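You operate a simulated robot arm through the tools that you are given. There is no shell and no other tool.

Carry out the task below with a simulated robot arm. There is one attempt and no reset: what you move stays moved.

TASK
Change the glue cartridge for the yellow one and turn the red dial to RUN.
Fine: swing the cover aside and back; stand the blue cartridge on the ledge under door 6; wait for the green lamp. Set down upright: blue glue cartridge.
Where things are to end (x, y in the base frame): blue glue cartridge within 60 mm of [380, 140].

It is judged by the outcome, as a careful person would: the job done as asked, and still so three seconds after it is handed in. It fails if anything else is knocked over, pushed out of place, dropped, spilled or broken. Lids that push on must go on centred and level and be pressed home; caps that screw on are set level and turned clockwise until they are tight.

THE ROBOT
A 7-joint arm with a two-finger parallel gripper, fixed in place. Base frame: the origin is on the floor under the middle of its stand, x ahead of it, y to its left, z up. Lengths are in mm, angles in degrees, forces in N, time in s.
It reaches about 826 mm from its shoulder. Its first joint turns from -166.0 to 166.0 degrees. Payload 1.57 kg.
Tool frame: the origin (TCP) lies between the finger pads and is the grasp point; the fingertips stand 30 mm ahead of it; z points along the fingers, y is the line along which they close. Largest opening 80 mm; finger width 17, thickness 12; the body of the gripper, 40 by 82 mm, starts 80 mm behind the TCP.
Orientation is told as [roll, pitch, yaw] about the base's x, y, z axes, in that order, counted from this pose: with the fingers straight down and closing along the base's y, the tool's x points along the base's -x, its y along +y and its z along -z.

THE INTERFACE
- The arm moves only by the tool play_rows. Its argument "plan" is a list of rows, each a list of 7 numbers: the gripper command, from -1 (fully open) to 1 (shut), values between in proportion, then the shift along the tool's x, y, z in mm, then the turn, a rotation vector about the tool's x, y, z in rad. In form: [[grip, dx, dy, dz, ax, ay, az], ...]. A call has 1 to 20 rows; each row is the pose to reach, as a shift and turn from the pose commanded when the call began, along the tool's axes at that moment. Rows are played at 5 a second. More than 50 mm and 8.6 degrees between two rows, or a gripper value outside its range, and nothing of the call is played. Where a pose cannot be reached the arm comes as near as it can. A force on the tool above 40 N (or 10 N above the force at the start of the call, whichever is more), or a blocked arm, ends the call early, and 0.2 s more pass. Each finger travels about 72 mm/s and halts on what it meets, pressing with about 25 N; the grip force reading is that of the motor and also rises with nothing between the fingers. The clock runs only during rows and for 0.2 s after the last one: add rows that repeat a pose to give the fingers time. The reply holds the time, the measured pose of the TCP, the force on the tool along the base axes, the opening and the grip force, in the units named above and with some noise, with the torque about the TCP (base axes, N m) and any sound that the robot's microphone picked up, and new pictures: "views" is both (left out), scene, wrist or none.
- Cameras (640 x 400 px; columns grow to the right, rows downward): "scene" is fixed at [397.9, 648.8, 1909.5]; the picture's right is [-1.00, -0.09, 0.00], its down [-0.08, 0.81, -0.59] and it looks along [0.06, -0.58, -0.81] (base axes); focal length 371 px, centre (320, 200). "wrist" rides on the gripper at [72, -7, -122] in the tool frame; the picture's right is [0.09, 1.00, 0.00], its down [-0.84, 0.08, -0.54] and it looks along [-0.54, 0.05, 0.84] (tool axes); focal length 238 px, centre (320, 200). There is no depth. A picture from a camera that has moved, and an enlarged one, comes with that camera's place and axes in the base frame and with its lens.
- move_column(by): slides the trunk up (or, below 0, down) by that many mm; the arm rides with it, the base frame stays. It gives what a move gives, with no picture.
- enlarge(camera, box): a new picture of the part [left, top, right, bottom] of that camera's present view, enlarged. No time passes.
- hand_in(): hands the job in; it is judged then, once.

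Nothing tells you positions but the pictures and the camera data. Unless the task says otherwise, let go and move clear before handing in.

The tools are called as name(argument=value, ...) on one line, values as JSON. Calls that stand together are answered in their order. play_rows: Moves the arm, as the interface text tells. Its arguments: {"type":"object","properties":{"plan":{"type":"array"},"views":{"type":"string","enum":["both","scene","wrist","none"]}},"required":["plan"]} The other tools are called the same way: move_column (by) moves the trunk up or down; enlarge (camera, box) takes an enlarged picture of a part of a camera's view; hand_in () hands the job in.

At the start:

```text
t: 0.0
eef_pos: [367.0, 221.5, 1463.0]
orientation: [0.0, 0.0, 0.0]
contact_force: [0.2, 0.0, -0.4]
ft_torque: [-0.01, -0.03, 0.01]
finger_gap: 80.1
gripper_force: 0.1
trunk travel left (down, up): [-925.0, 65.0]
```

scene: 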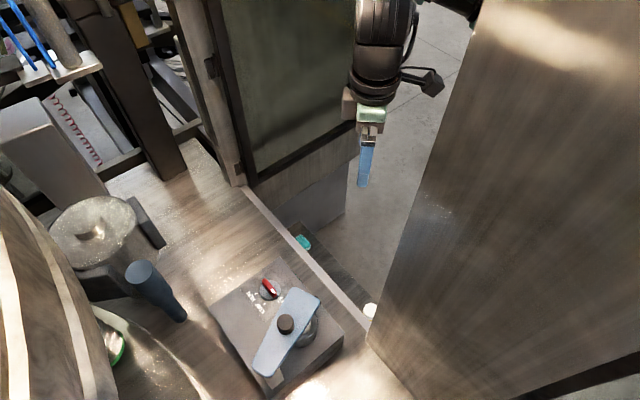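
wrist: 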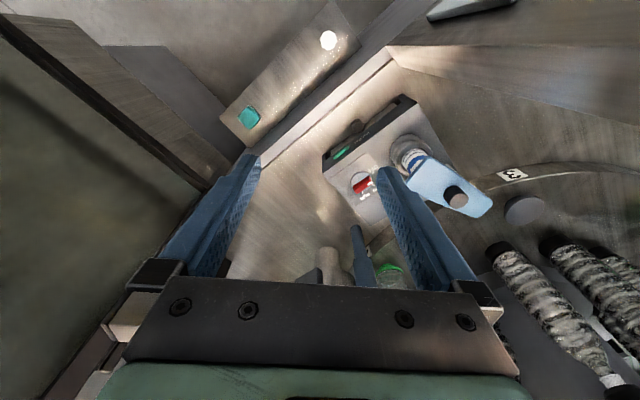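

I see a box with a red dial, a blue swing cover over a cartridge, and a ledge off to the side; I'll take enlarged pictures to find the pieces before moving.

enlarge(camera="scene", box=[180, 220, 420, 400])

enlarge(camera="wrist", box=[200, 0, 520, 200])

enlarge(camera="wrist", box=[300, 100, 540, 300])

enlarge(camera="scene", box=[0, 150, 240, 400])

```text
2.22 times, centred on (300, 310) of scene
camera zoom: at [397.9, 648.8, 1909.5], right [-1.0, -0.09, 0.0], down [-0.08, 0.81, -0.59], along [0.06, -0.58, -0.81], focal length 824 px, centre (364, -44)
```

zoom: 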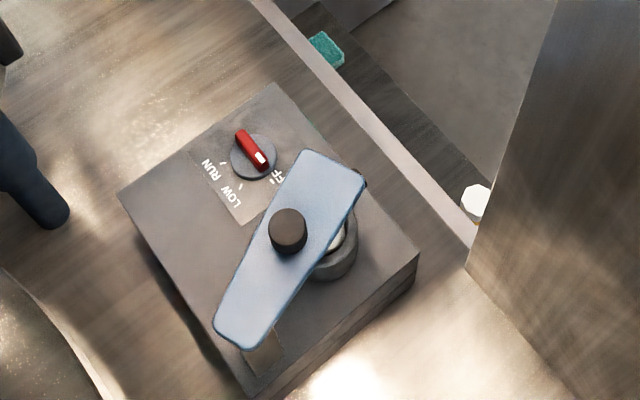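

```text
2.00 times, centred on (360, 100) of wrist
camera zoom: at [294.8, 213.7, 1585.0], right [-0.09, 1.0, 0.0], down [0.84, 0.08, 0.54], along [0.54, 0.05, -0.84], focal length 477 px, centre (240, 400)
```

zoom: 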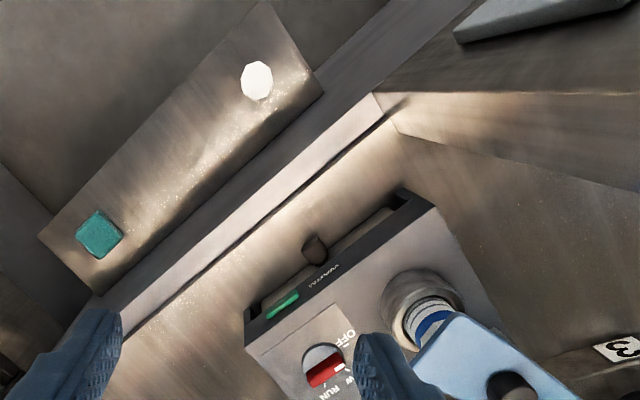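

```text
2.00 times, centred on (420, 200) of wrist
camera zoom: at [294.8, 213.7, 1585.0], right [-0.09, 1.0, 0.0], down [0.84, 0.08, 0.54], along [0.54, 0.05, -0.84], focal length 477 px, centre (120, 200)
```

zoom: 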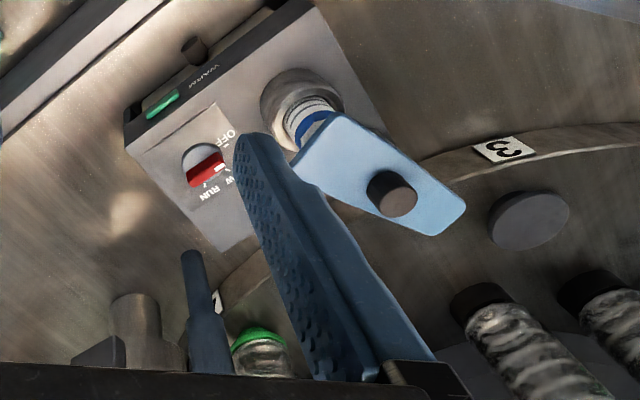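

```text
1.60 times, centred on (120, 275) of scene
camera zoom: at [397.9, 648.8, 1909.5], right [-1.0, -0.09, 0.0], down [-0.08, 0.81, -0.59], along [0.06, -0.58, -0.81], focal length 593 px, centre (640, 80)
```

zoom: 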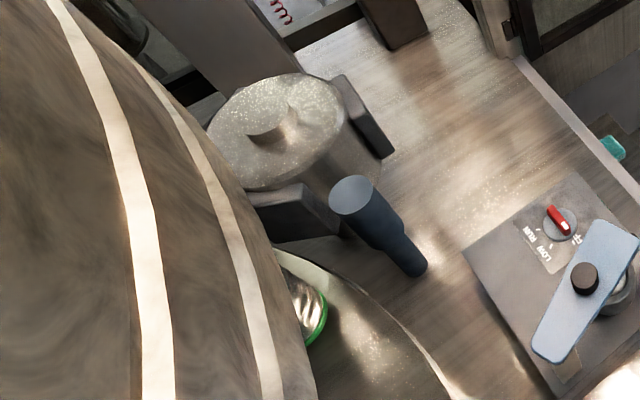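

The red dial triangulates to about (548, 333, 1112), and the low ledge carries a teal item near (538, -32, 670) and a white item, with the blue target spot between them. I haven't found the yellow cartridge yet, so I'll check more of the present views.

enlarge(camera="wrist", box=[420, 120, 640, 400])

enlarge(camera="wrist", box=[220, 200, 420, 300])

enlarge(camera="scene", box=[0, 0, 220, 140])

enlarge(camera="scene", box=[200, 0, 520, 200])

```text
1.43 times, centred on (530, 260) of wrist
camera zoom: at [294.8, 213.7, 1585.0], right [-0.09, 1.0, 0.0], down [0.84, 0.08, 0.54], along [0.54, 0.05, -0.84], focal length 340 px, centre (20, 114)
```

zoom: 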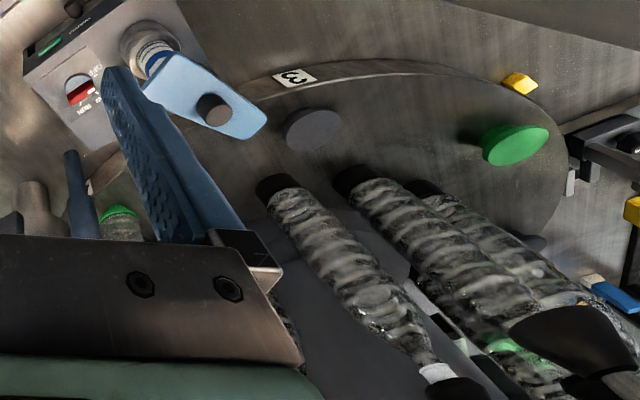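

```text
3.20 times, centred on (320, 250) of wrist
camera zoom: at [294.8, 213.7, 1585.0], right [-0.09, 1.0, 0.0], down [0.84, 0.08, 0.54], along [0.54, 0.05, -0.84], focal length 763 px, centre (320, 40)
```

zoom: 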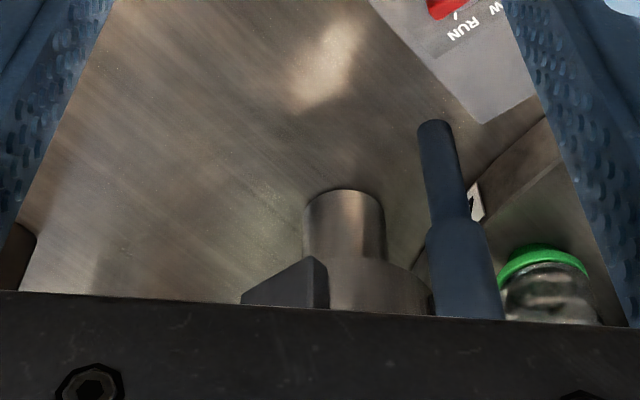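

```text
2.86 times, centred on (110, 70) of scene
camera zoom: at [397.9, 648.8, 1909.5], right [-1.0, -0.09, 0.0], down [-0.08, 0.81, -0.59], along [0.06, -0.58, -0.81], focal length 1059 px, centre (920, 571)
```

zoom: 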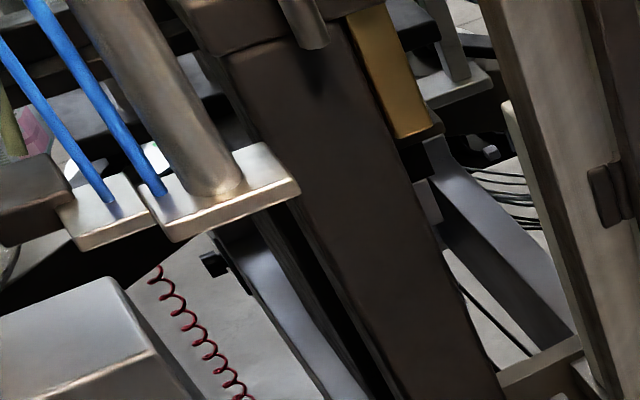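

```text
2.00 times, centred on (360, 100) of scene
camera zoom: at [397.9, 648.8, 1909.5], right [-1.0, -0.09, 0.0], down [-0.08, 0.81, -0.59], along [0.06, -0.58, -0.81], focal length 741 px, centre (240, 400)
```

zoom: 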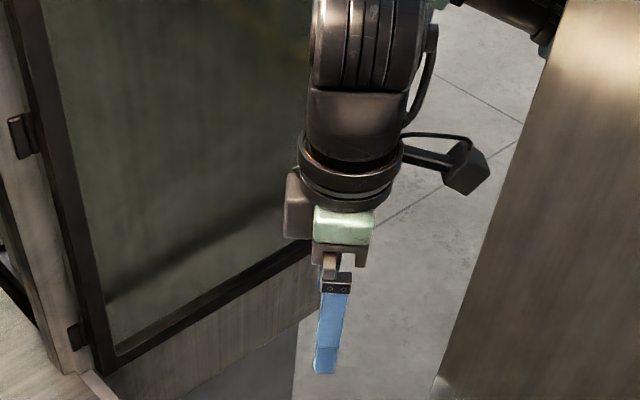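

A carousel with numbered tags, tubes and jars lies further along +y; the yellow cartridge isn't visible yet. I'll yaw the tool in place to look left.

play_rows(plan=[[-1, 0, 0, 0, 0, 0, -0.14], [-1, 0, 0, 0, 0, 0, -0.28], [-1, 0, 0, 0, 0, 0, -0.42], [-1, 0, 0, 0, 0, 0, -0.56], [-1, 0, 0, 0, 0, 0, -0.7]], views="both")

```text
t: 1.2
eef_pos: [366.2, 221.5, 1463.9]
orientation: [0.0, 0.0, 40.3]
contact_force: [-0.4, 0.6, 0.0]
ft_torque: [-0.04, 0.03, 0.01]
finger_gap: 79.7
gripper_force: 0.1
trunk travel left (down, up): [-925.0, 65.0]
camera wrist: at [316.2, 169.2, 1584.9], right [-0.71, 0.7, 0.0], down [0.59, 0.6, 0.54], along [0.38, 0.39, -0.84], focal length 238 px, centre (320, 200)
```

scene: 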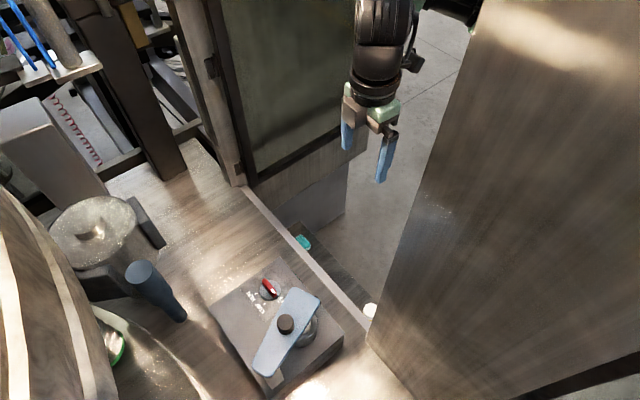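
wrist: 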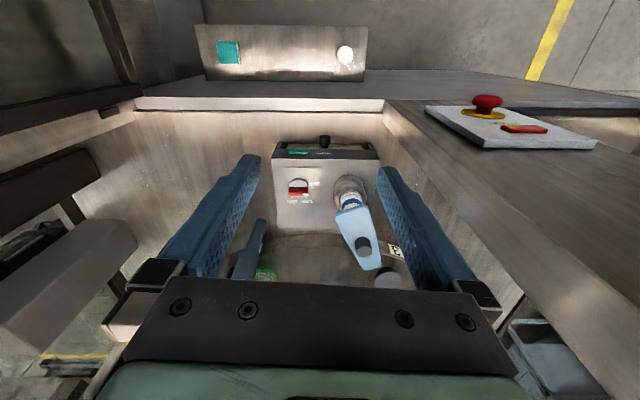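

Now I see the bay head-on: the box with warm lamp, dial and cover, the ledge below, and an e-stop panel on the right. I'll keep turning and also look at detail to find the yellow cartridge.

enlarge(camera="wrist", box=[180, 0, 460, 160])

enlarge(camera="wrist", box=[230, 130, 450, 290])

enlarge(camera="wrist", box=[380, 60, 640, 400])

enlarge(camera="wrist", box=[0, 60, 260, 400])

```text
2.29 times, centred on (320, 80) of wrist
camera zoom: at [316.2, 169.2, 1584.9], right [-0.71, 0.7, 0.0], down [0.59, 0.6, 0.54], along [0.38, 0.39, -0.84], focal length 545 px, centre (320, 474)
```

zoom: 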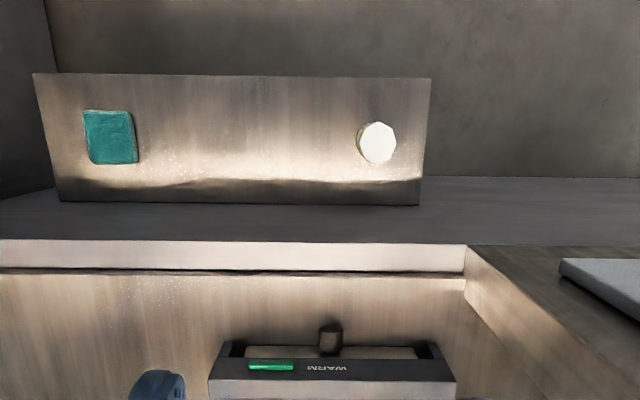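

```text
2.50 times, centred on (340, 210) of wrist
camera zoom: at [316.2, 169.2, 1584.9], right [-0.71, 0.7, 0.0], down [0.59, 0.6, 0.54], along [0.38, 0.39, -0.84], focal length 596 px, centre (270, 175)
```

zoom: 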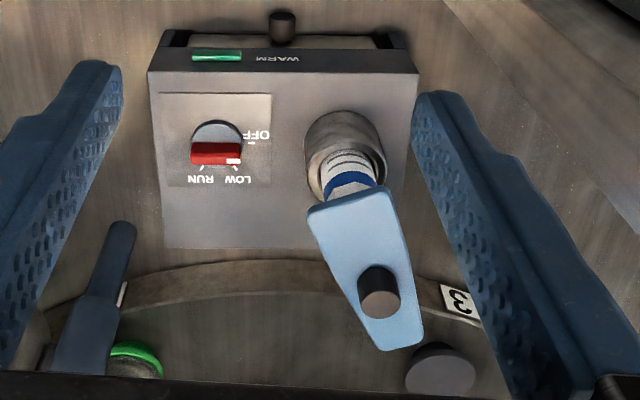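

```text
1.18 times, centred on (510, 230) of wrist
camera zoom: at [316.2, 169.2, 1584.9], right [-0.71, 0.7, 0.0], down [0.59, 0.6, 0.54], along [0.38, 0.39, -0.84], focal length 280 px, centre (96, 165)
```

zoom: 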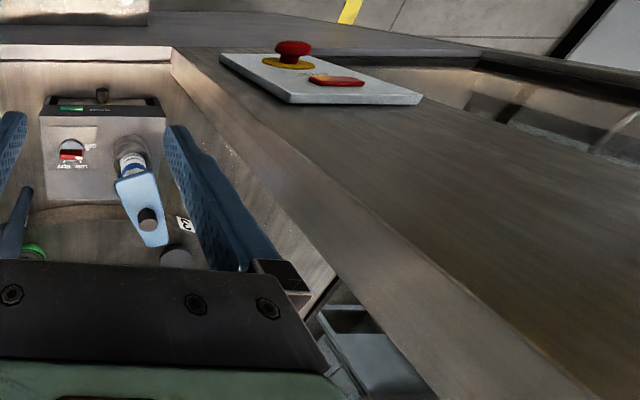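

```text
1.18 times, centred on (130, 230) of wrist
camera zoom: at [316.2, 169.2, 1584.9], right [-0.71, 0.7, 0.0], down [0.59, 0.6, 0.54], along [0.38, 0.39, -0.84], focal length 280 px, centre (544, 165)
```

zoom: 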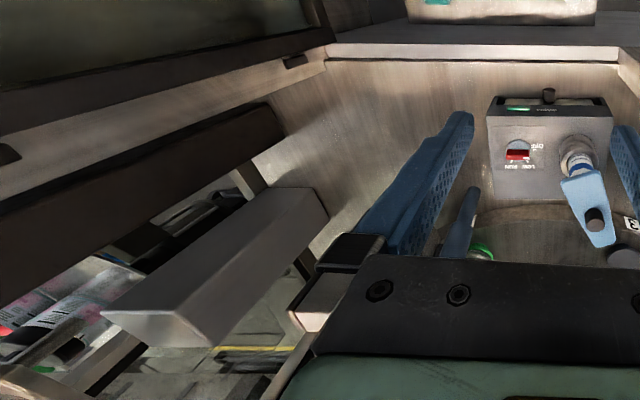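

The box front carries a "WARM" label with a lamp and a small black knob below it, perhaps a drawer, and the dial points to OFF. I'll tilt the camera up to look deeper into the machine for the yellow cartridge.

play_rows(plan=[[-1, 0, 0, 0, 0, -0.14, 0], [-1, 0, 0, 0, 0, -0.28, 0], [-1, 0, 0, 0, 0, -0.42, 0], [-1, 0, 0, 0, 0, -0.56, 0], [-1, 0, 0, 0, 0, -0.7, 0]], views="both")

```text
t: 2.4
eef_pos: [367.4, 219.9, 1463.0]
orientation: [0.1, -40.3, 40.1]
contact_force: [0.3, -0.4, -0.9]
ft_torque: [-0.01, -0.02, 0.03]
finger_gap: 80.2
gripper_force: 0.0
trunk travel left (down, up): [-925.0, 65.0]
camera wrist: at [268.4, 128.8, 1510.0], right [-0.7, 0.72, -0.06], down [0.17, 0.24, 0.95], along [0.7, 0.65, -0.29], focal length 238 px, centre (320, 200)
```

scene: 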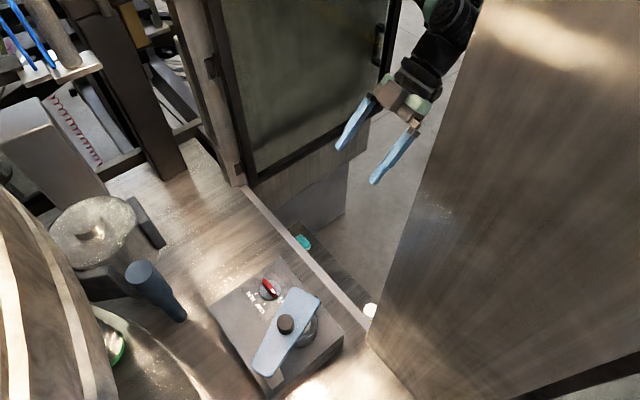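
wrist: 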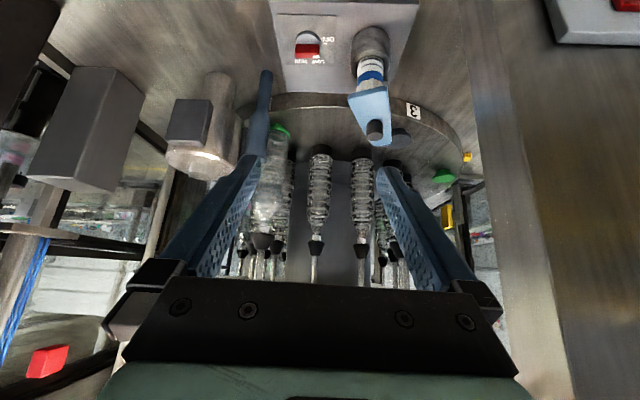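

This is a bottle labelling machine with a rotary carousel behind the glue box. I'll enlarge parts to spot anything yellow.

enlarge(camera="wrist", box=[240, 0, 500, 170])

enlarge(camera="wrist", box=[0, 0, 280, 400])

enlarge(camera="wrist", box=[380, 100, 640, 320])

```text
2.35 times, centred on (370, 85) of wrist
camera zoom: at [268.4, 128.8, 1510.0], right [-0.7, 0.72, -0.06], down [0.17, 0.24, 0.95], along [0.7, 0.65, -0.29], focal length 561 px, centre (202, 471)
```

zoom: 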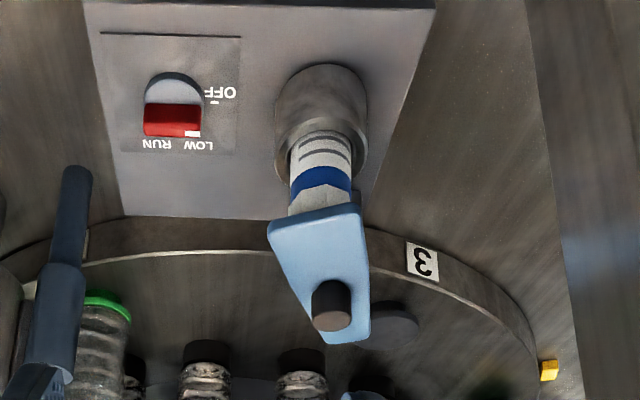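

```text
1.00 times, centred on (140, 200) of wrist (not enlarged: the box is as wide or as high as the picture)
camera zoom: at [268.4, 128.8, 1510.0], right [-0.7, 0.72, -0.06], down [0.17, 0.24, 0.95], along [0.7, 0.65, -0.29], focal length 238 px, centre (500, 200)
```

zoom: 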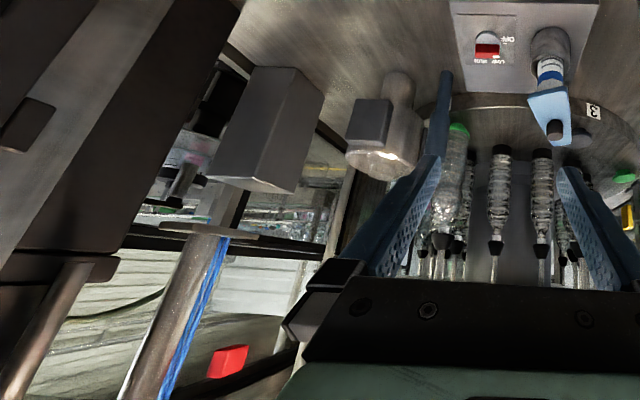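

```text
1.82 times, centred on (510, 210) of wrist
camera zoom: at [268.4, 128.8, 1510.0], right [-0.7, 0.72, -0.06], down [0.17, 0.24, 0.95], along [0.7, 0.65, -0.29], focal length 433 px, centre (-26, 182)
```

zoom: 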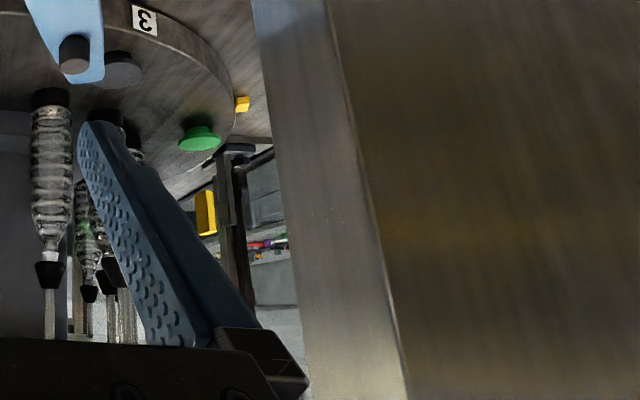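

Triangulating: cover knob ≈ (477, 452, 1272), cartridge ≈ (457, 420), box top z ≈ 1105, bay lip at z ≈ 909. I see no yellow cartridge yet, so I'll lower the trunk to look at the box front, where there is a knob and possibly a drawer.

move_column(by=-220)

```text
t: 4.7
eef_pos: [368.3, 219.6, 1243.8]
orientation: [-0.1, -40.1, 40.1]
contact_force: [1.0, -0.3, 0.6]
ft_torque: [-0.01, 0.02, 0.01]
finger_gap: 79.8
gripper_force: 0.2
trunk travel left (down, up): [-705.0, 285.0]
```

enlarge(camera="wrist", box=[0, 0, 640, 400])

enlarge(camera="wrist", box=[220, 60, 460, 210])

```text
1.00 times, centred on (320, 200) of wrist (not enlarged: the box is as wide or as high as the picture)
camera zoom: at [268.8, 129.2, 1290.1], right [-0.7, 0.72, -0.06], down [0.17, 0.25, 0.95], along [0.7, 0.65, -0.29], focal length 238 px, centre (320, 200)
```

zoom: 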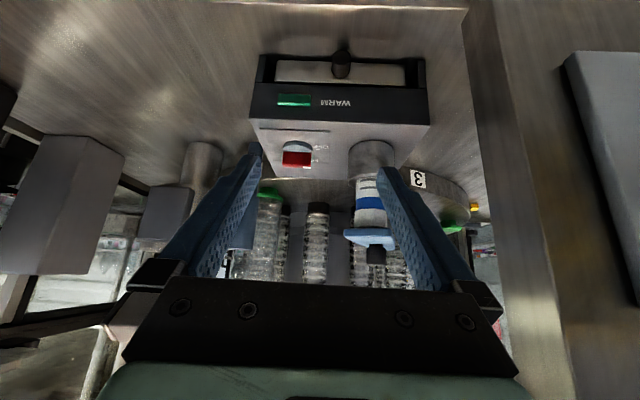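

```text
2.67 times, centred on (340, 135) of wrist
camera zoom: at [268.8, 129.2, 1290.1], right [-0.7, 0.72, -0.06], down [0.17, 0.25, 0.95], along [0.7, 0.65, -0.29], focal length 636 px, centre (267, 373)
```

zoom: 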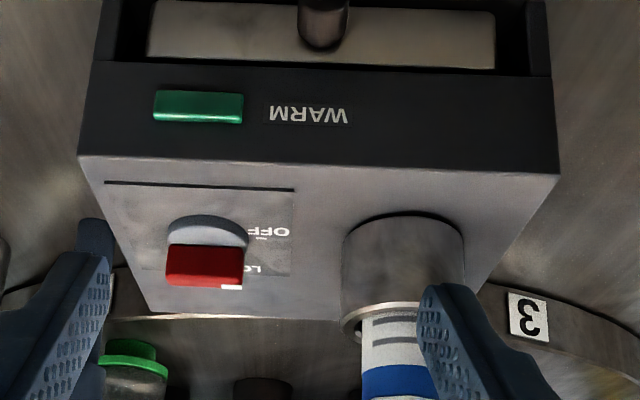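

There is a drawer with a knob in the box front under the WARM lamp (knob ≈ (433, 304, 1042)); the yellow cartridge is likely inside. I'll lower further for a straight look at the front face.

move_column(by=-130)

enlarge(camera="wrist", box=[0, 0, 640, 400])

enlarge(camera="wrist", box=[220, 80, 460, 230])

enlarge(camera="scene", box=[180, 220, 420, 400])

```text
t: 6.3
eef_pos: [367.2, 220.7, 1113.0]
orientation: [-0.1, -40.1, 40.0]
contact_force: [0.0, 0.3, 0.5]
ft_torque: [-0.03, 0.01, 0.06]
finger_gap: 80.3
gripper_force: 0.1
trunk travel left (down, up): [-575.0, 415.0]
```

```text
1.00 times, centred on (320, 200) of wrist (not enlarged: the box is as wide or as high as the picture)
camera zoom: at [268.8, 129.2, 1160.1], right [-0.7, 0.72, -0.06], down [0.17, 0.25, 0.95], along [0.7, 0.65, -0.29], focal length 238 px, centre (320, 200)
```

zoom: 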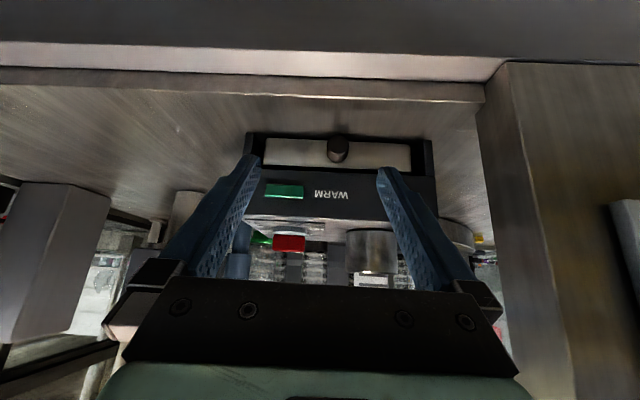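

```text
2.67 times, centred on (340, 155) of wrist
camera zoom: at [268.8, 129.2, 1160.1], right [-0.7, 0.72, -0.06], down [0.17, 0.25, 0.95], along [0.7, 0.65, -0.29], focal length 636 px, centre (267, 320)
```

zoom: 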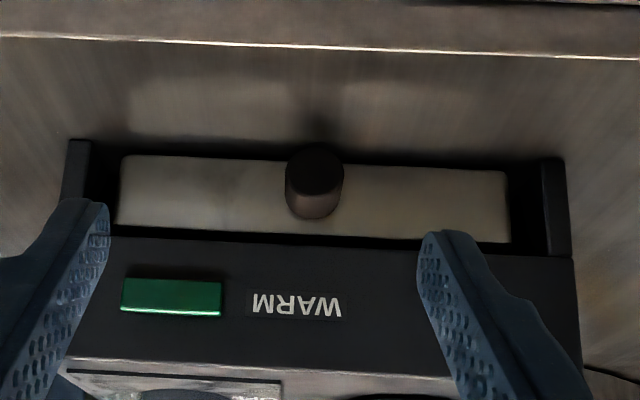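

```text
2.22 times, centred on (300, 310) of scene
camera zoom: at [397.9, 648.8, 1909.5], right [-1.0, -0.09, 0.0], down [-0.08, 0.81, -0.59], along [0.06, -0.58, -0.81], focal length 824 px, centre (364, -44)
```

zoom: 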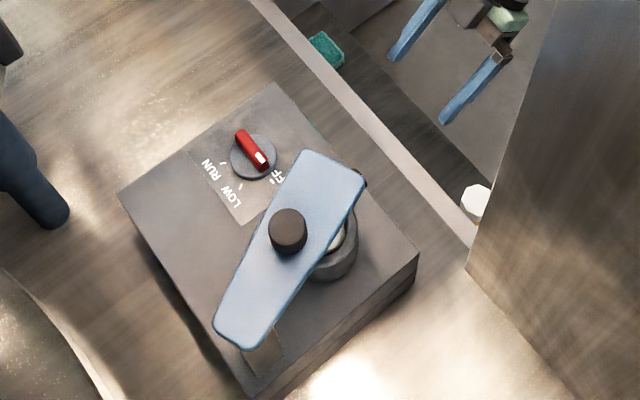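

The box is about 236 × 185 mm with its top at z ≈ 1100 and its drawer front at z ≈ 993–1033. Next I'll go back up, set the fingers vertical and look at the cover from above to find its pivot.

move_column(by=300)

play_rows(plan=[[-1, 0, 0, 0, 0, 0.14, 0], [-1, 0, 0, 0, 0, 0.28, 0], [-1, 0, 0, 0, 0, 0.42, 0], [-1, 0, 0, 0, 0, 0.56, 0], [-1, 0, 0, 0, 0, 0.7, 0]], views="none")

play_rows(plan=[[-1, -40, 0, 0, 0, 0, 0], [-1, -80, 0, 0, 0, 0, 0], [-1, -120, 10, 0, 0, 0, -0.08], [-1, -120, 10, 0, 0, 0, -0.08]], views="both")

```text
t: 9.3
eef_pos: [368.5, 219.5, 1414.2]
orientation: [0.0, -40.1, 40.1]
contact_force: [0.2, -0.3, 0.2]
ft_torque: [-0.02, 0.05, 0.0]
finger_gap: 79.9
gripper_force: 0.0
trunk travel left (down, up): [-875.0, 115.0]
```

```text
t: 10.5
eef_pos: [367.8, 220.3, 1414.2]
orientation: [0.0, 0.2, 40.3]
contact_force: [-1.2, 0.1, -0.7]
ft_torque: [0.0, -0.01, 0.01]
finger_gap: 80.0
gripper_force: 0.1
trunk travel left (down, up): [-875.0, 115.0]
```

```text
t: 11.5
eef_pos: [452.9, 305.0, 1413.6]
orientation: [0.0, 0.0, 44.8]
contact_force: [-0.3, 0.1, 1.1]
ft_torque: [0.03, 0.03, 0.0]
finger_gap: 80.1
gripper_force: 0.1
trunk travel left (down, up): [-875.0, 115.0]
camera wrist: at [405.9, 249.7, 1534.9], right [-0.77, 0.64, 0.0], down [0.54, 0.64, 0.54], along [0.35, 0.42, -0.84], focal length 238 px, centre (320, 200)
```

scene: 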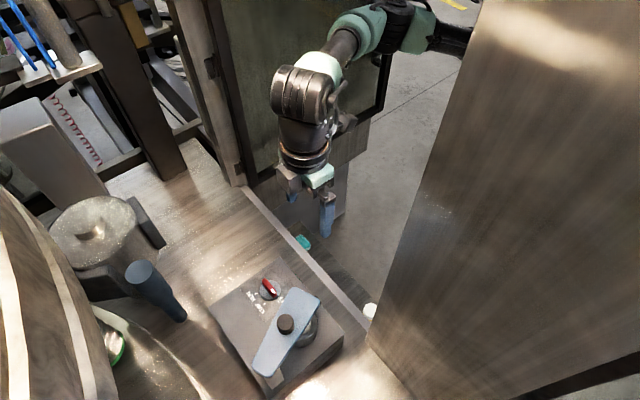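
wrist: 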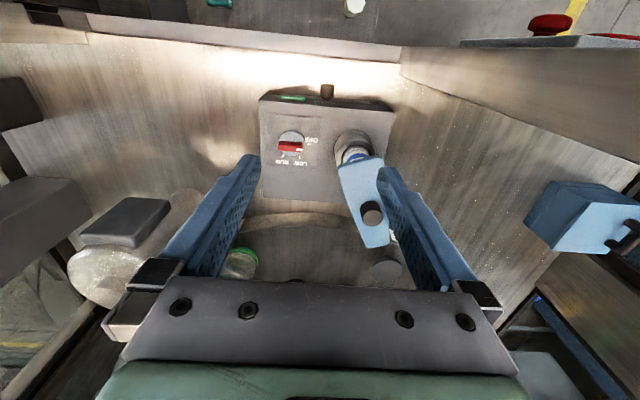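

The cover is a light-blue plate with a dark knob, extending away from the robot from above the cartridge. I'll enlarge it to find the pivot.

enlarge(camera="wrist", box=[250, 80, 430, 260])

enlarge(camera="scene", box=[240, 270, 360, 390])

enlarge(camera="wrist", box=[460, 100, 640, 280])

```text
2.22 times, centred on (340, 170) of wrist
camera zoom: at [405.9, 249.7, 1534.9], right [-0.77, 0.64, 0.0], down [0.54, 0.64, 0.54], along [0.35, 0.42, -0.84], focal length 530 px, centre (276, 267)
```

zoom: 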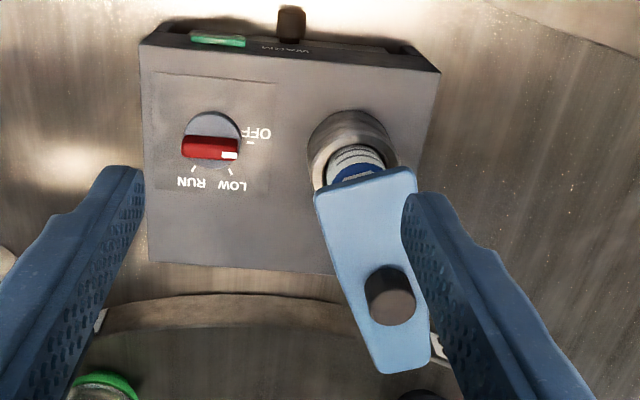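

```text
3.33 times, centred on (300, 330) of scene
camera zoom: at [397.9, 648.8, 1909.5], right [-1.0, -0.09, 0.0], down [-0.08, 0.81, -0.59], along [0.06, -0.58, -0.81], focal length 1236 px, centre (387, -233)
```

zoom: 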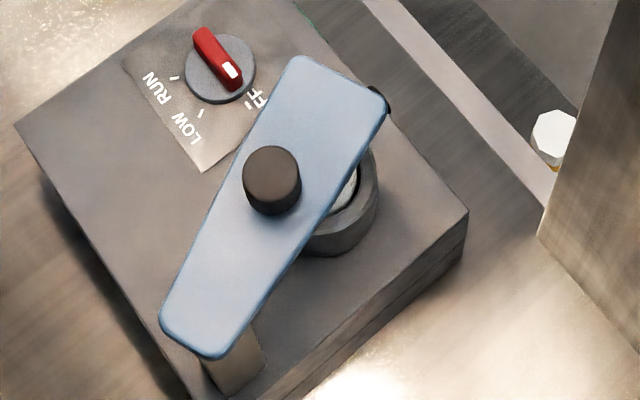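

```text
2.22 times, centred on (550, 190) of wrist
camera zoom: at [405.9, 249.7, 1534.9], right [-0.77, 0.64, 0.0], down [0.54, 0.64, 0.54], along [0.35, 0.42, -0.84], focal length 530 px, centre (-191, 222)
```

zoom: 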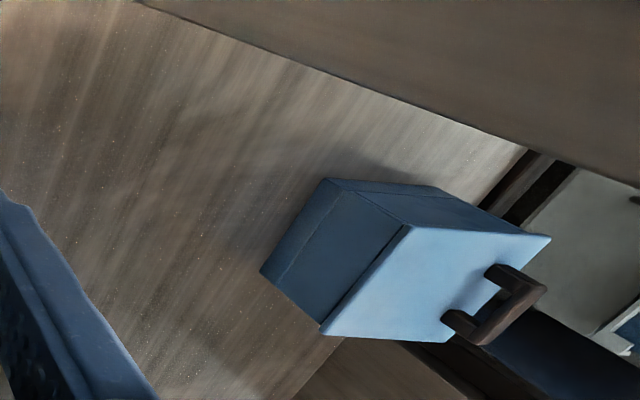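

The cover runs from about (451, 387) to a pivot post near (503, 519) at z ≈ 1238, and its knob is at (479, 454) with its top at z ≈ 1265. I'll bring the open gripper over the knob and check before descending.

play_rows(plan=[[-1, -40, 30, 0, 0, 0, 0], [-1, -80, 60, 0, 0, 0, 0], [-1, -123, 87, 0, 0, 0, 0], [-1, -123, 87, 40, 0, 0, 0], [-1, -123, 87, 70, 0, 0, 0], [-1, -123, 87, 70, 0, 0, 0]], views="both")

```text
refused: row 3 steps farther than a row can; nothing moved
```

The step was slightly too long; same motion in smaller rows.

play_rows(plan=[[-1, -40, 28, 0, 0, 0, 0], [-1, -80, 56, 0, 0, 0, 0], [-1, -110, 76, 0, 0, 0, 0], [-1, -123, 87, 30, 0, 0, 0], [-1, -123, 87, 70, 0, 0, 0], [-1, -123, 87, 70, 0, 0, 0]], views="both")

```text
t: 12.9
eef_pos: [462.1, 441.8, 1355.6]
orientation: [0.1, -0.1, 44.7]
contact_force: [0.9, -0.8, -0.4]
ft_torque: [-0.03, -0.01, 0.07]
finger_gap: 80.1
gripper_force: 0.0
out of reach, approached as far as the arm can: row 3, 4, 5, 6
trunk travel left (down, up): [-875.0, 115.0]
camera wrist: at [415.5, 385.4, 1476.7], right [-0.77, 0.64, 0.0], down [0.54, 0.64, 0.54], along [0.35, 0.42, -0.84], focal length 238 px, centre (320, 200)
```

scene: 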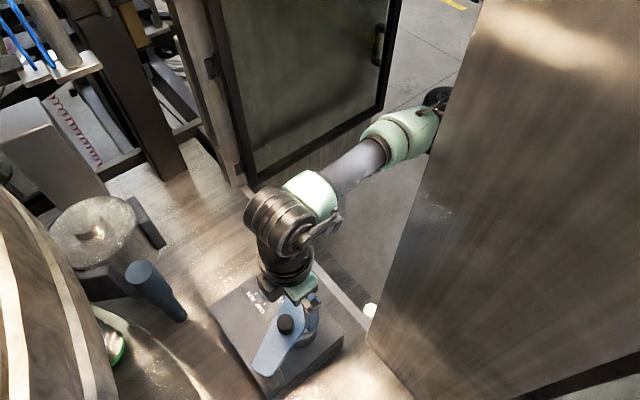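
wrist: 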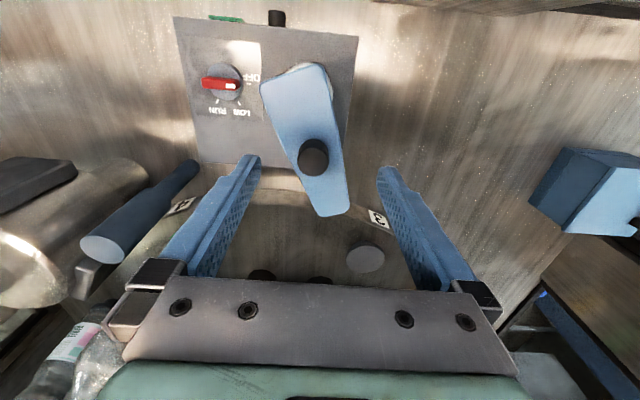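

The arm ran out of reach at this trunk height, ending at (462, 442, 1356). The residual suggests the shoulder is above the wrist, so I'll lower the trunk a little and try again from relatively higher.

move_column(by=-50)

play_rows(plan=[[-1, 0, 0, -30, 0, 0, 0], [-1, 0, 0, -30, 0, 0, 0], [-1, 0, 0, -30, 0, 0, 0]], views="wrist")

```text
t: 13.8
eef_pos: [460.6, 442.4, 1305.2]
orientation: [0.0, 0.1, 44.7]
contact_force: [0.0, -0.4, 0.3]
ft_torque: [0.01, 0.04, 0.02]
finger_gap: 80.0
gripper_force: 0.1
trunk travel left (down, up): [-825.0, 165.0]
```

```text
t: 14.6
eef_pos: [459.4, 439.1, 1334.6]
orientation: [0.1, 0.0, 44.7]
contact_force: [0.1, 0.5, 0.3]
ft_torque: [0.04, -0.01, 0.01]
finger_gap: 80.0
gripper_force: 0.0
out of reach, approached as far as the arm can: row 1, 2, 3
trunk travel left (down, up): [-825.0, 165.0]
camera wrist: at [411.9, 383.4, 1456.1], right [-0.77, 0.64, 0.0], down [0.54, 0.64, 0.54], along [0.35, 0.42, -0.84], focal length 238 px, centre (320, 200)
```

wrist: 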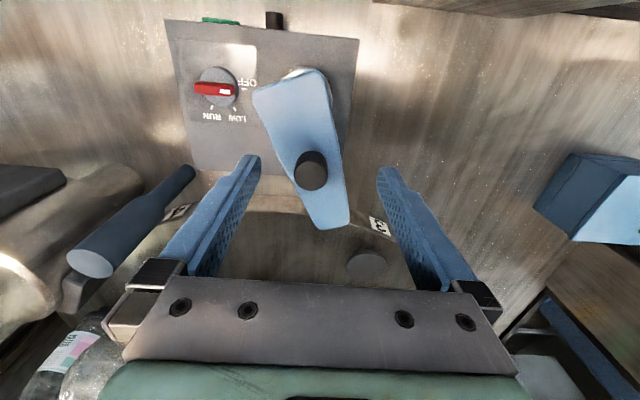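

Vertical fingers reach only about r ≈ 645 mm, so I'll tilt the fingers outward ~30° to reach the cover knob at r ≈ 660. Tilting in place first.

play_rows(plan=[[-1, 0, 0, 0, 0, -0.13, 0], [-1, 0, 0, 0, 0, -0.26, 0], [-1, 0, 0, 0, 0, -0.39, 0], [-1, 0, 0, 0, 0, -0.52, 0], [-1, 0, 0, 0, 0, -0.52, 0]], views="both")

```text
t: 15.8
eef_pos: [519.7, 532.1, 1353.6]
orientation: [-0.1, -29.6, 44.2]
contact_force: [0.1, -0.6, 0.0]
ft_torque: [0.0, -0.02, -0.01]
finger_gap: 79.9
gripper_force: 0.1
out of reach, approached as far as the arm can: row 1, 2, 3, 4, 5
trunk travel left (down, up): [-825.0, 165.0]
camera wrist: at [435.6, 442.6, 1423.3], right [-0.75, 0.66, -0.05], down [0.27, 0.38, 0.89], along [0.6, 0.65, -0.46], focal length 238 px, centre (320, 200)
```

scene: 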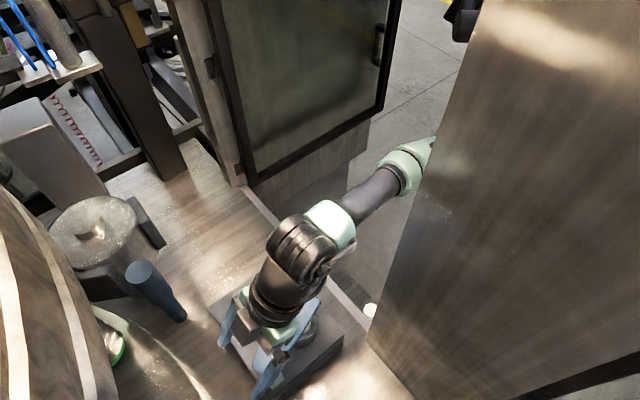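
wrist: 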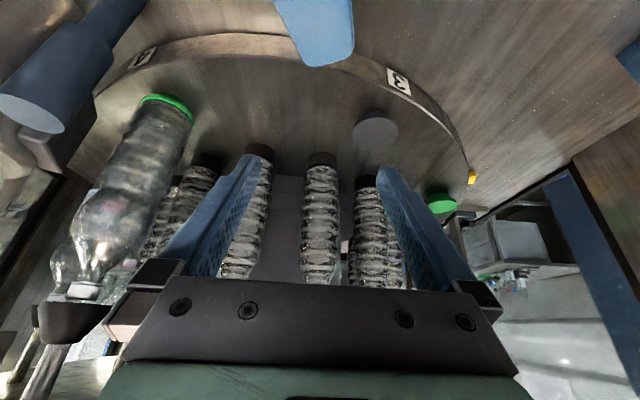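

The arm straightened and swung the tips out farther than asked, to (520, 532, 1354), still well above everything. I'll draw back toward the robot to bend the elbow again and see where the commanded pose lies.

play_rows(plan=[[-1, 26, 0, -15, 0, 0, 0], [-1, 52, 0, -29, 0, 0, 0], [-1, 52, 0, -29, 0, 0, 0]], views="scene")

```text
t: 16.6
eef_pos: [513.1, 535.0, 1364.1]
orientation: [0.0, -29.7, 44.6]
contact_force: [1.3, 0.5, -0.1]
ft_torque: [0.01, -0.01, 0.01]
finger_gap: 80.0
gripper_force: 0.1
out of reach, approached as far as the arm can: row 1, 2, 3
trunk travel left (down, up): [-825.0, 165.0]
```

scene: 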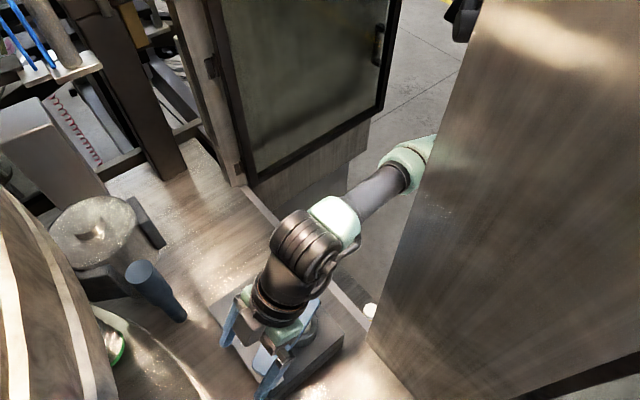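

The arm seems stuck near its straight configuration. I'll command a larger retreat so the elbow bends.

play_rows(plan=[[-1, 42, 0, -24, 0, 0, 0], [-1, 84, 0, -48, 0, 0, 0], [-1, 126, 0, -72, 0, 0, 0], [-1, 168, 0, -96, 0, 0, 0], [-1, 168, 0, -96, 0, 0, 0]], views="scene")

```text
t: 17.8
eef_pos: [496.5, 542.5, 1389.5]
orientation: [-0.1, -29.7, 44.7]
contact_force: [0.4, 1.1, 0.4]
ft_torque: [-0.02, -0.03, 0.01]
finger_gap: 79.9
gripper_force: 0.0
out of reach, approached as far as the arm can: row 1, 2, 3, 4, 5
trunk travel left (down, up): [-825.0, 165.0]
```

scene: 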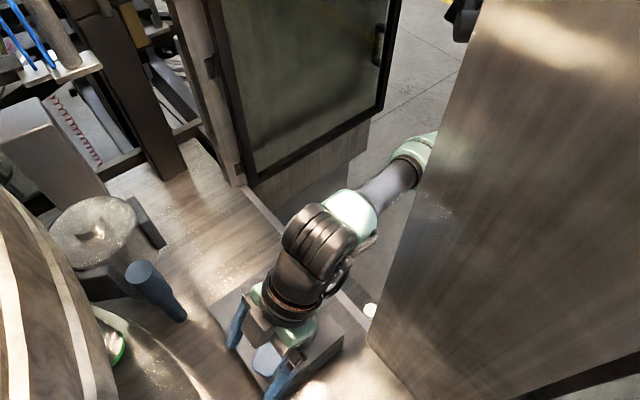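

It is stuck in the straight-elbow singularity and drifting sideways. Moving downward should flex the elbow the right way, so I'll raise the trunk a little for clearance and then command down and back.

move_column(by=60)

play_rows(plan=[[-1, 10, 0, 24, 0, 0, 0], [-1, 20, 0, 48, 0, 0, 0], [-1, 40, 0, 60, 0, 0, 0], [-1, 60, 0, 60, 0, 0, 0]], views="scene")

```text
t: 18.8
eef_pos: [497.6, 541.2, 1449.6]
orientation: [0.0, -29.7, 44.7]
contact_force: [-0.6, 0.5, 0.1]
ft_torque: [-0.02, 0.01, 0.02]
finger_gap: 79.8
gripper_force: 0.1
trunk travel left (down, up): [-885.0, 105.0]
```

```text
t: 19.8
eef_pos: [506.0, 548.7, 1387.7]
orientation: [0.0, -29.6, 44.7]
contact_force: [0.1, 1.4, 0.7]
ft_torque: [0.01, 0.02, 0.01]
finger_gap: 80.2
gripper_force: 0.1
out of reach, approached as far as the arm can: row 1, 3, 4
trunk travel left (down, up): [-885.0, 105.0]
```

scene: 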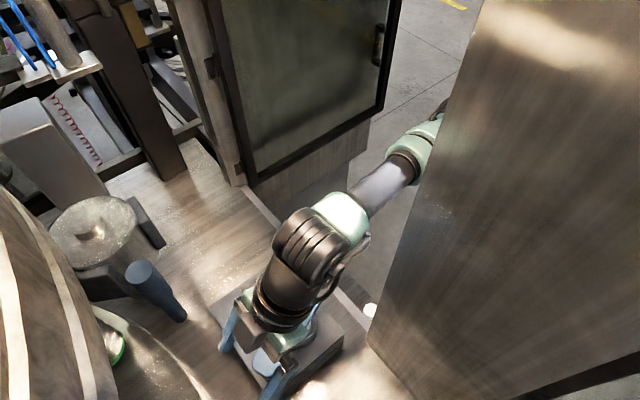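

Moves are relative to the reached pose, and the elbow is still straight. Rotating the fingers back inward while retreating should flex the elbow.

play_rows(plan=[[-1, 30, 0, -17, 0, 0.14, 0], [-1, 60, 0, -34, 0, 0.28, 0], [-1, 90, 0, -51, 0, 0.42, 0], [-1, 120, 0, -68, 0, 0.56, 0], [-1, 150, 0, -85, 0, 0.65, 0], [-1, 150, 0, -85, 0, 0.65, 0]], views="scene")

```text
t: 21.2
eef_pos: [402.0, 443.8, 1395.0]
orientation: [0.0, 7.7, 44.7]
contact_force: [0.1, 0.2, 0.7]
ft_torque: [-0.02, -0.03, -0.01]
finger_gap: 79.8
gripper_force: 0.0
out of reach, approached as far as the arm can: row 1, 2, 3, 4, 5, 6
trunk travel left (down, up): [-885.0, 105.0]
```

scene: 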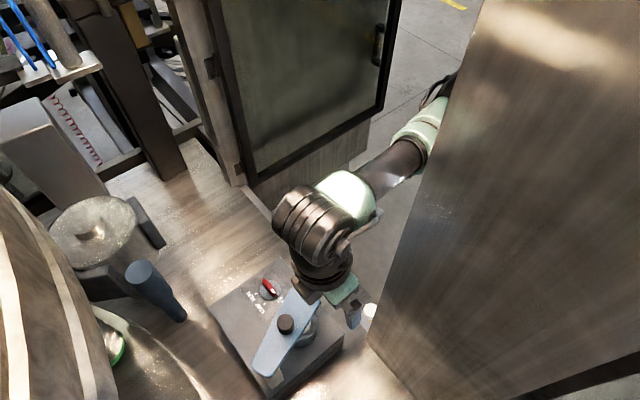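

The arm has come back to r ≈ 599. I'll continue retreating and swing right, away from the panel, to regain a bent elbow.

play_rows(plan=[[-1, 35, -17, 5, 0, 0.06, 0], [-1, 70, -34, 10, 0, 0.12, 0], [-1, 105, -51, 15, 0, 0.18, 0], [-1, 140, -68, 20, 0, 0.2, 0], [-1, 140, -68, 20, 0, 0.2, 0]], views="scene")

```text
t: 22.4
eef_pos: [408.8, 393.3, 1366.4]
orientation: [0.1, 19.1, 44.8]
contact_force: [-0.7, -0.2, -1.1]
ft_torque: [0.03, 0.01, -0.01]
finger_gap: 80.3
gripper_force: 0.0
out of reach, approached as far as the arm can: row 1, 2, 3, 4, 5
trunk travel left (down, up): [-885.0, 105.0]
```

scene: 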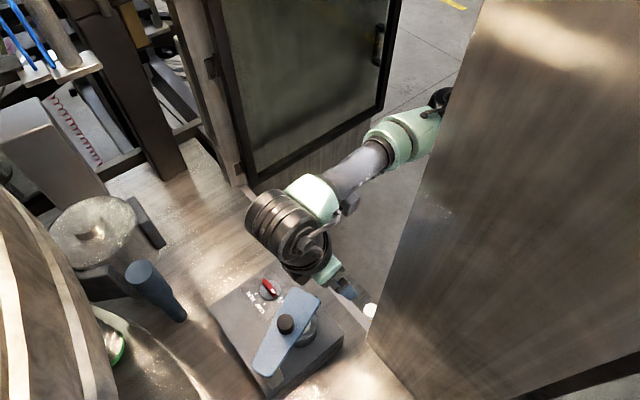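

My model (wrist-centre radius ≈ 626 mm from a shoulder about 1483 high) says the elbow is still straight. I'll pitch the fingers inward about the wrist without asking for a retreat, which should flex the elbow.

play_rows(plan=[[-1, 30.5, 0, 0.8, 0, 0.14, 0], [-1, 60.8, 0, -2.6, 0, 0.28, 0], [-1, 90.3, 0, -10.3, 0, 0.42, 0], [-1, 118.5, 0, -21.9, 0, 0.56, 0], [-1, 118.5, 0, -21.9, 0, 0.56, 0]], views="scene")

```text
t: 23.0
eef_pos: [355.6, 382.9, 1393.2]
orientation: [5.9, 29.0, 48.8]
contact_force: [0.4, 0.6, -0.8]
ft_torque: [-0.02, 0.0, 0.01]
finger_gap: 80.1
gripper_force: 0.1
out of reach, approached as far as the arm can: row 2
trunk travel left (down, up): [-885.0, 105.0]
stopped in row 2: the force on the tool passed its limit at 92 N (the readings are from after the stop); the commanded pose is now the measured one
```

scene: 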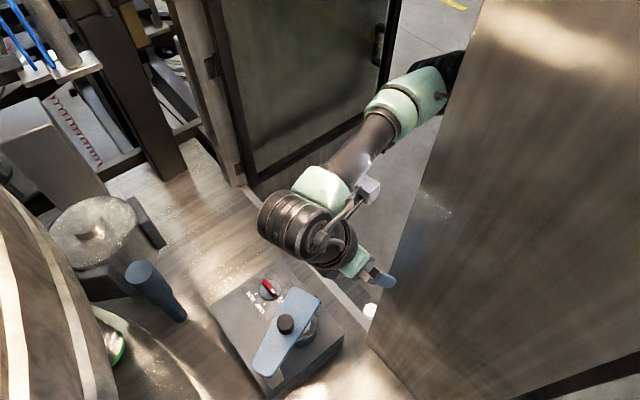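

The open fingers touched the wall panel edge on the left (u side); nothing else is near. I'll move away from it to the right.

play_rows(plan=[[-1, 0, -25, 0, 0, 0, 0], [-1, 0, -60, 0, 0, 0, 0], [-1, 0, -100, 0, 0, 0, 0], [-1, 0, -130, 0, 0, 0, 0], [-1, 0, -130, 0, 0, 0, 0]], views="both")

```text
t: 24.2
eef_pos: [438.4, 285.7, 1380.7]
orientation: [5.6, 28.6, 48.7]
contact_force: [-0.6, -0.2, 0.4]
ft_torque: [-0.01, -0.03, -0.02]
finger_gap: 80.1
gripper_force: 0.1
out of reach, approached as far as the arm can: row 4, 5
trunk travel left (down, up): [-885.0, 105.0]
camera wrist: at [448.5, 270.2, 1521.1], right [-0.77, 0.63, 0.13], down [0.64, 0.76, 0.08], along [-0.05, 0.14, -0.99], focal length 238 px, centre (320, 200)
```

scene: 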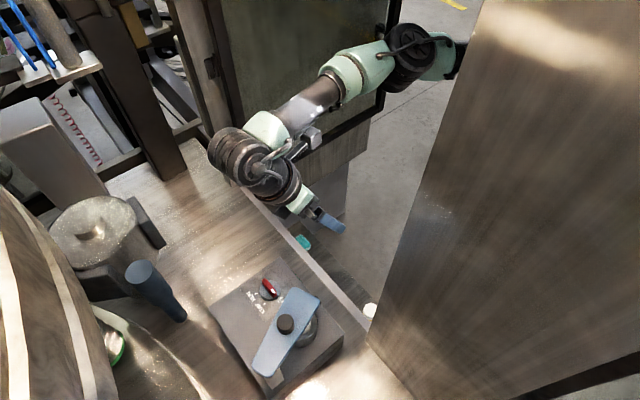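
wrist: 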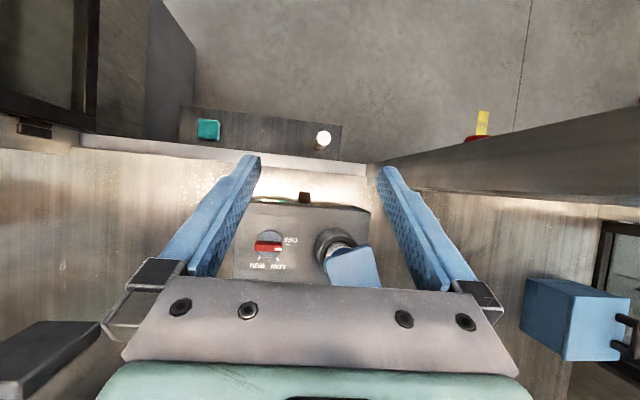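

Clear of the panel now at (438, 286, 1381), and the elbow looks slightly bent. I'll test a retreat toward the base.

play_rows(plan=[[-1, 32, 6, 18, 0, 0, 0], [-1, 64, 12, 36, 0, 0, 0], [-1, 64, 12, 36, 0, 0, 0]], views="scene")

```text
t: 25.0
eef_pos: [379.8, 241.6, 1380.2]
orientation: [5.7, 28.8, 48.5]
contact_force: [0.3, 0.1, -0.5]
ft_torque: [0.02, -0.02, 0.02]
finger_gap: 80.0
gripper_force: 0.0
trunk travel left (down, up): [-885.0, 105.0]
```

scene: 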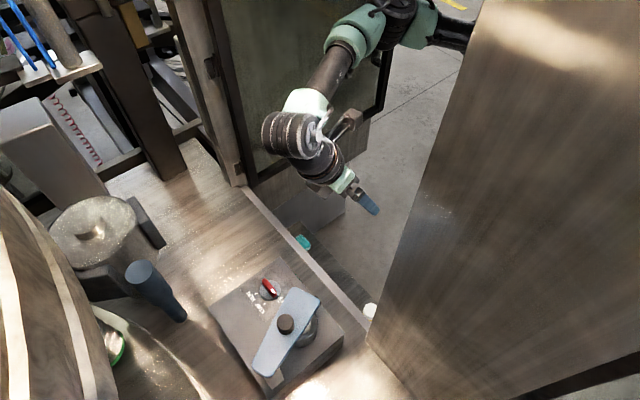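

Unstuck: the arm follows commands again, and I'll keep the wrist well inside its reach from now on. Next I'll re-orient to fingers tilted 40° outward, yaw 42, while moving nearer to the cover knob at a safe height.

play_rows(plan=[[-1, -10, 4, -5, 0.011, -0.134, 0.007], [-1, -21, 9, -11, 0.022, -0.268, 0.013], [-1, -31, 13, -16, 0.033, -0.402, 0.02], [-1, -42, 17, -21, 0.044, -0.536, 0.027], [-1, -52, 22, -27, 0.055, -0.669, 0.033], [-1, -63, 26, -32, 0.066, -0.803, 0.04], [-1, -73, 30, -37, 0.077, -0.937, 0.047], [-1, -84, 35, -42, 0.088, -1.071, 0.053], [-1, -94, 39, -48, 0.099, -1.205, 0.06], [-1, -94, 39, -48, 0.099, -1.205, 0.06]], views="both")

```text
t: 27.2
eef_pos: [424.9, 345.9, 1380.5]
orientation: [0.1, -40.0, 42.1]
contact_force: [-0.4, -0.1, -0.1]
ft_torque: [0.02, -0.02, 0.02]
finger_gap: 80.1
gripper_force: 0.1
trunk travel left (down, up): [-885.0, 105.0]
camera wrist: at [329.6, 250.5, 1427.7], right [-0.72, 0.69, -0.06], down [0.17, 0.25, 0.95], along [0.67, 0.68, -0.3], focal length 238 px, centre (320, 200)
```

scene: 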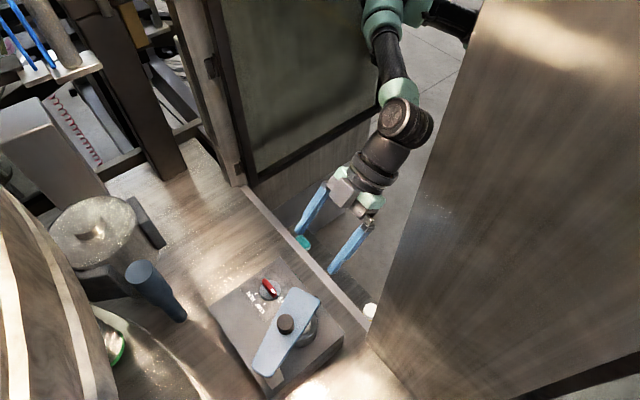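
wrist: 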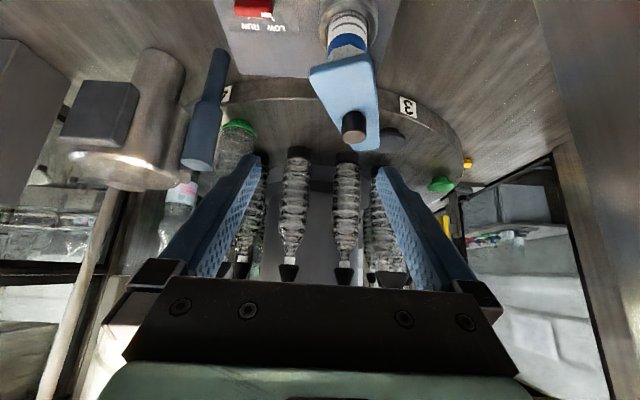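

Precise now. I'll approach the knob: first above it at z ≈ 1310, and look.

play_rows(plan=[[-1, -8, 15, 25, 0, 0, 0], [-1, -16, 30, 60, 0, 0, 0], [-1, -24, 40, 90, 0, 0, 0], [-1, -30, 44, 117, 0, 0, 0], [-1, -30, 44, 117, 0, 0, 0]], views="both")

```text
t: 28.4
eef_pos: [468.3, 442.8, 1310.6]
orientation: [0.1, -40.0, 42.1]
contact_force: [0.2, 0.6, 0.7]
ft_torque: [0.03, 0.03, -0.03]
finger_gap: 80.0
gripper_force: 0.1
trunk travel left (down, up): [-885.0, 105.0]
camera wrist: at [372.9, 348.5, 1357.7], right [-0.72, 0.69, -0.06], down [0.17, 0.25, 0.95], along [0.67, 0.68, -0.3], focal length 238 px, centre (320, 200)
```

scene: 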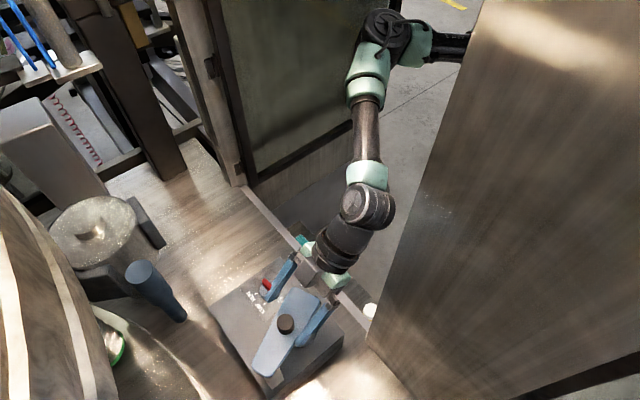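
wrist: 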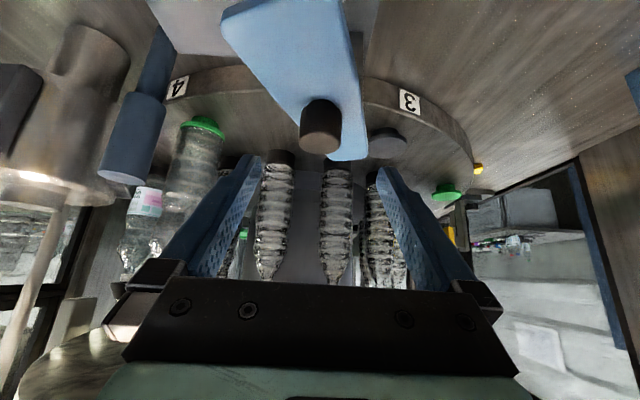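

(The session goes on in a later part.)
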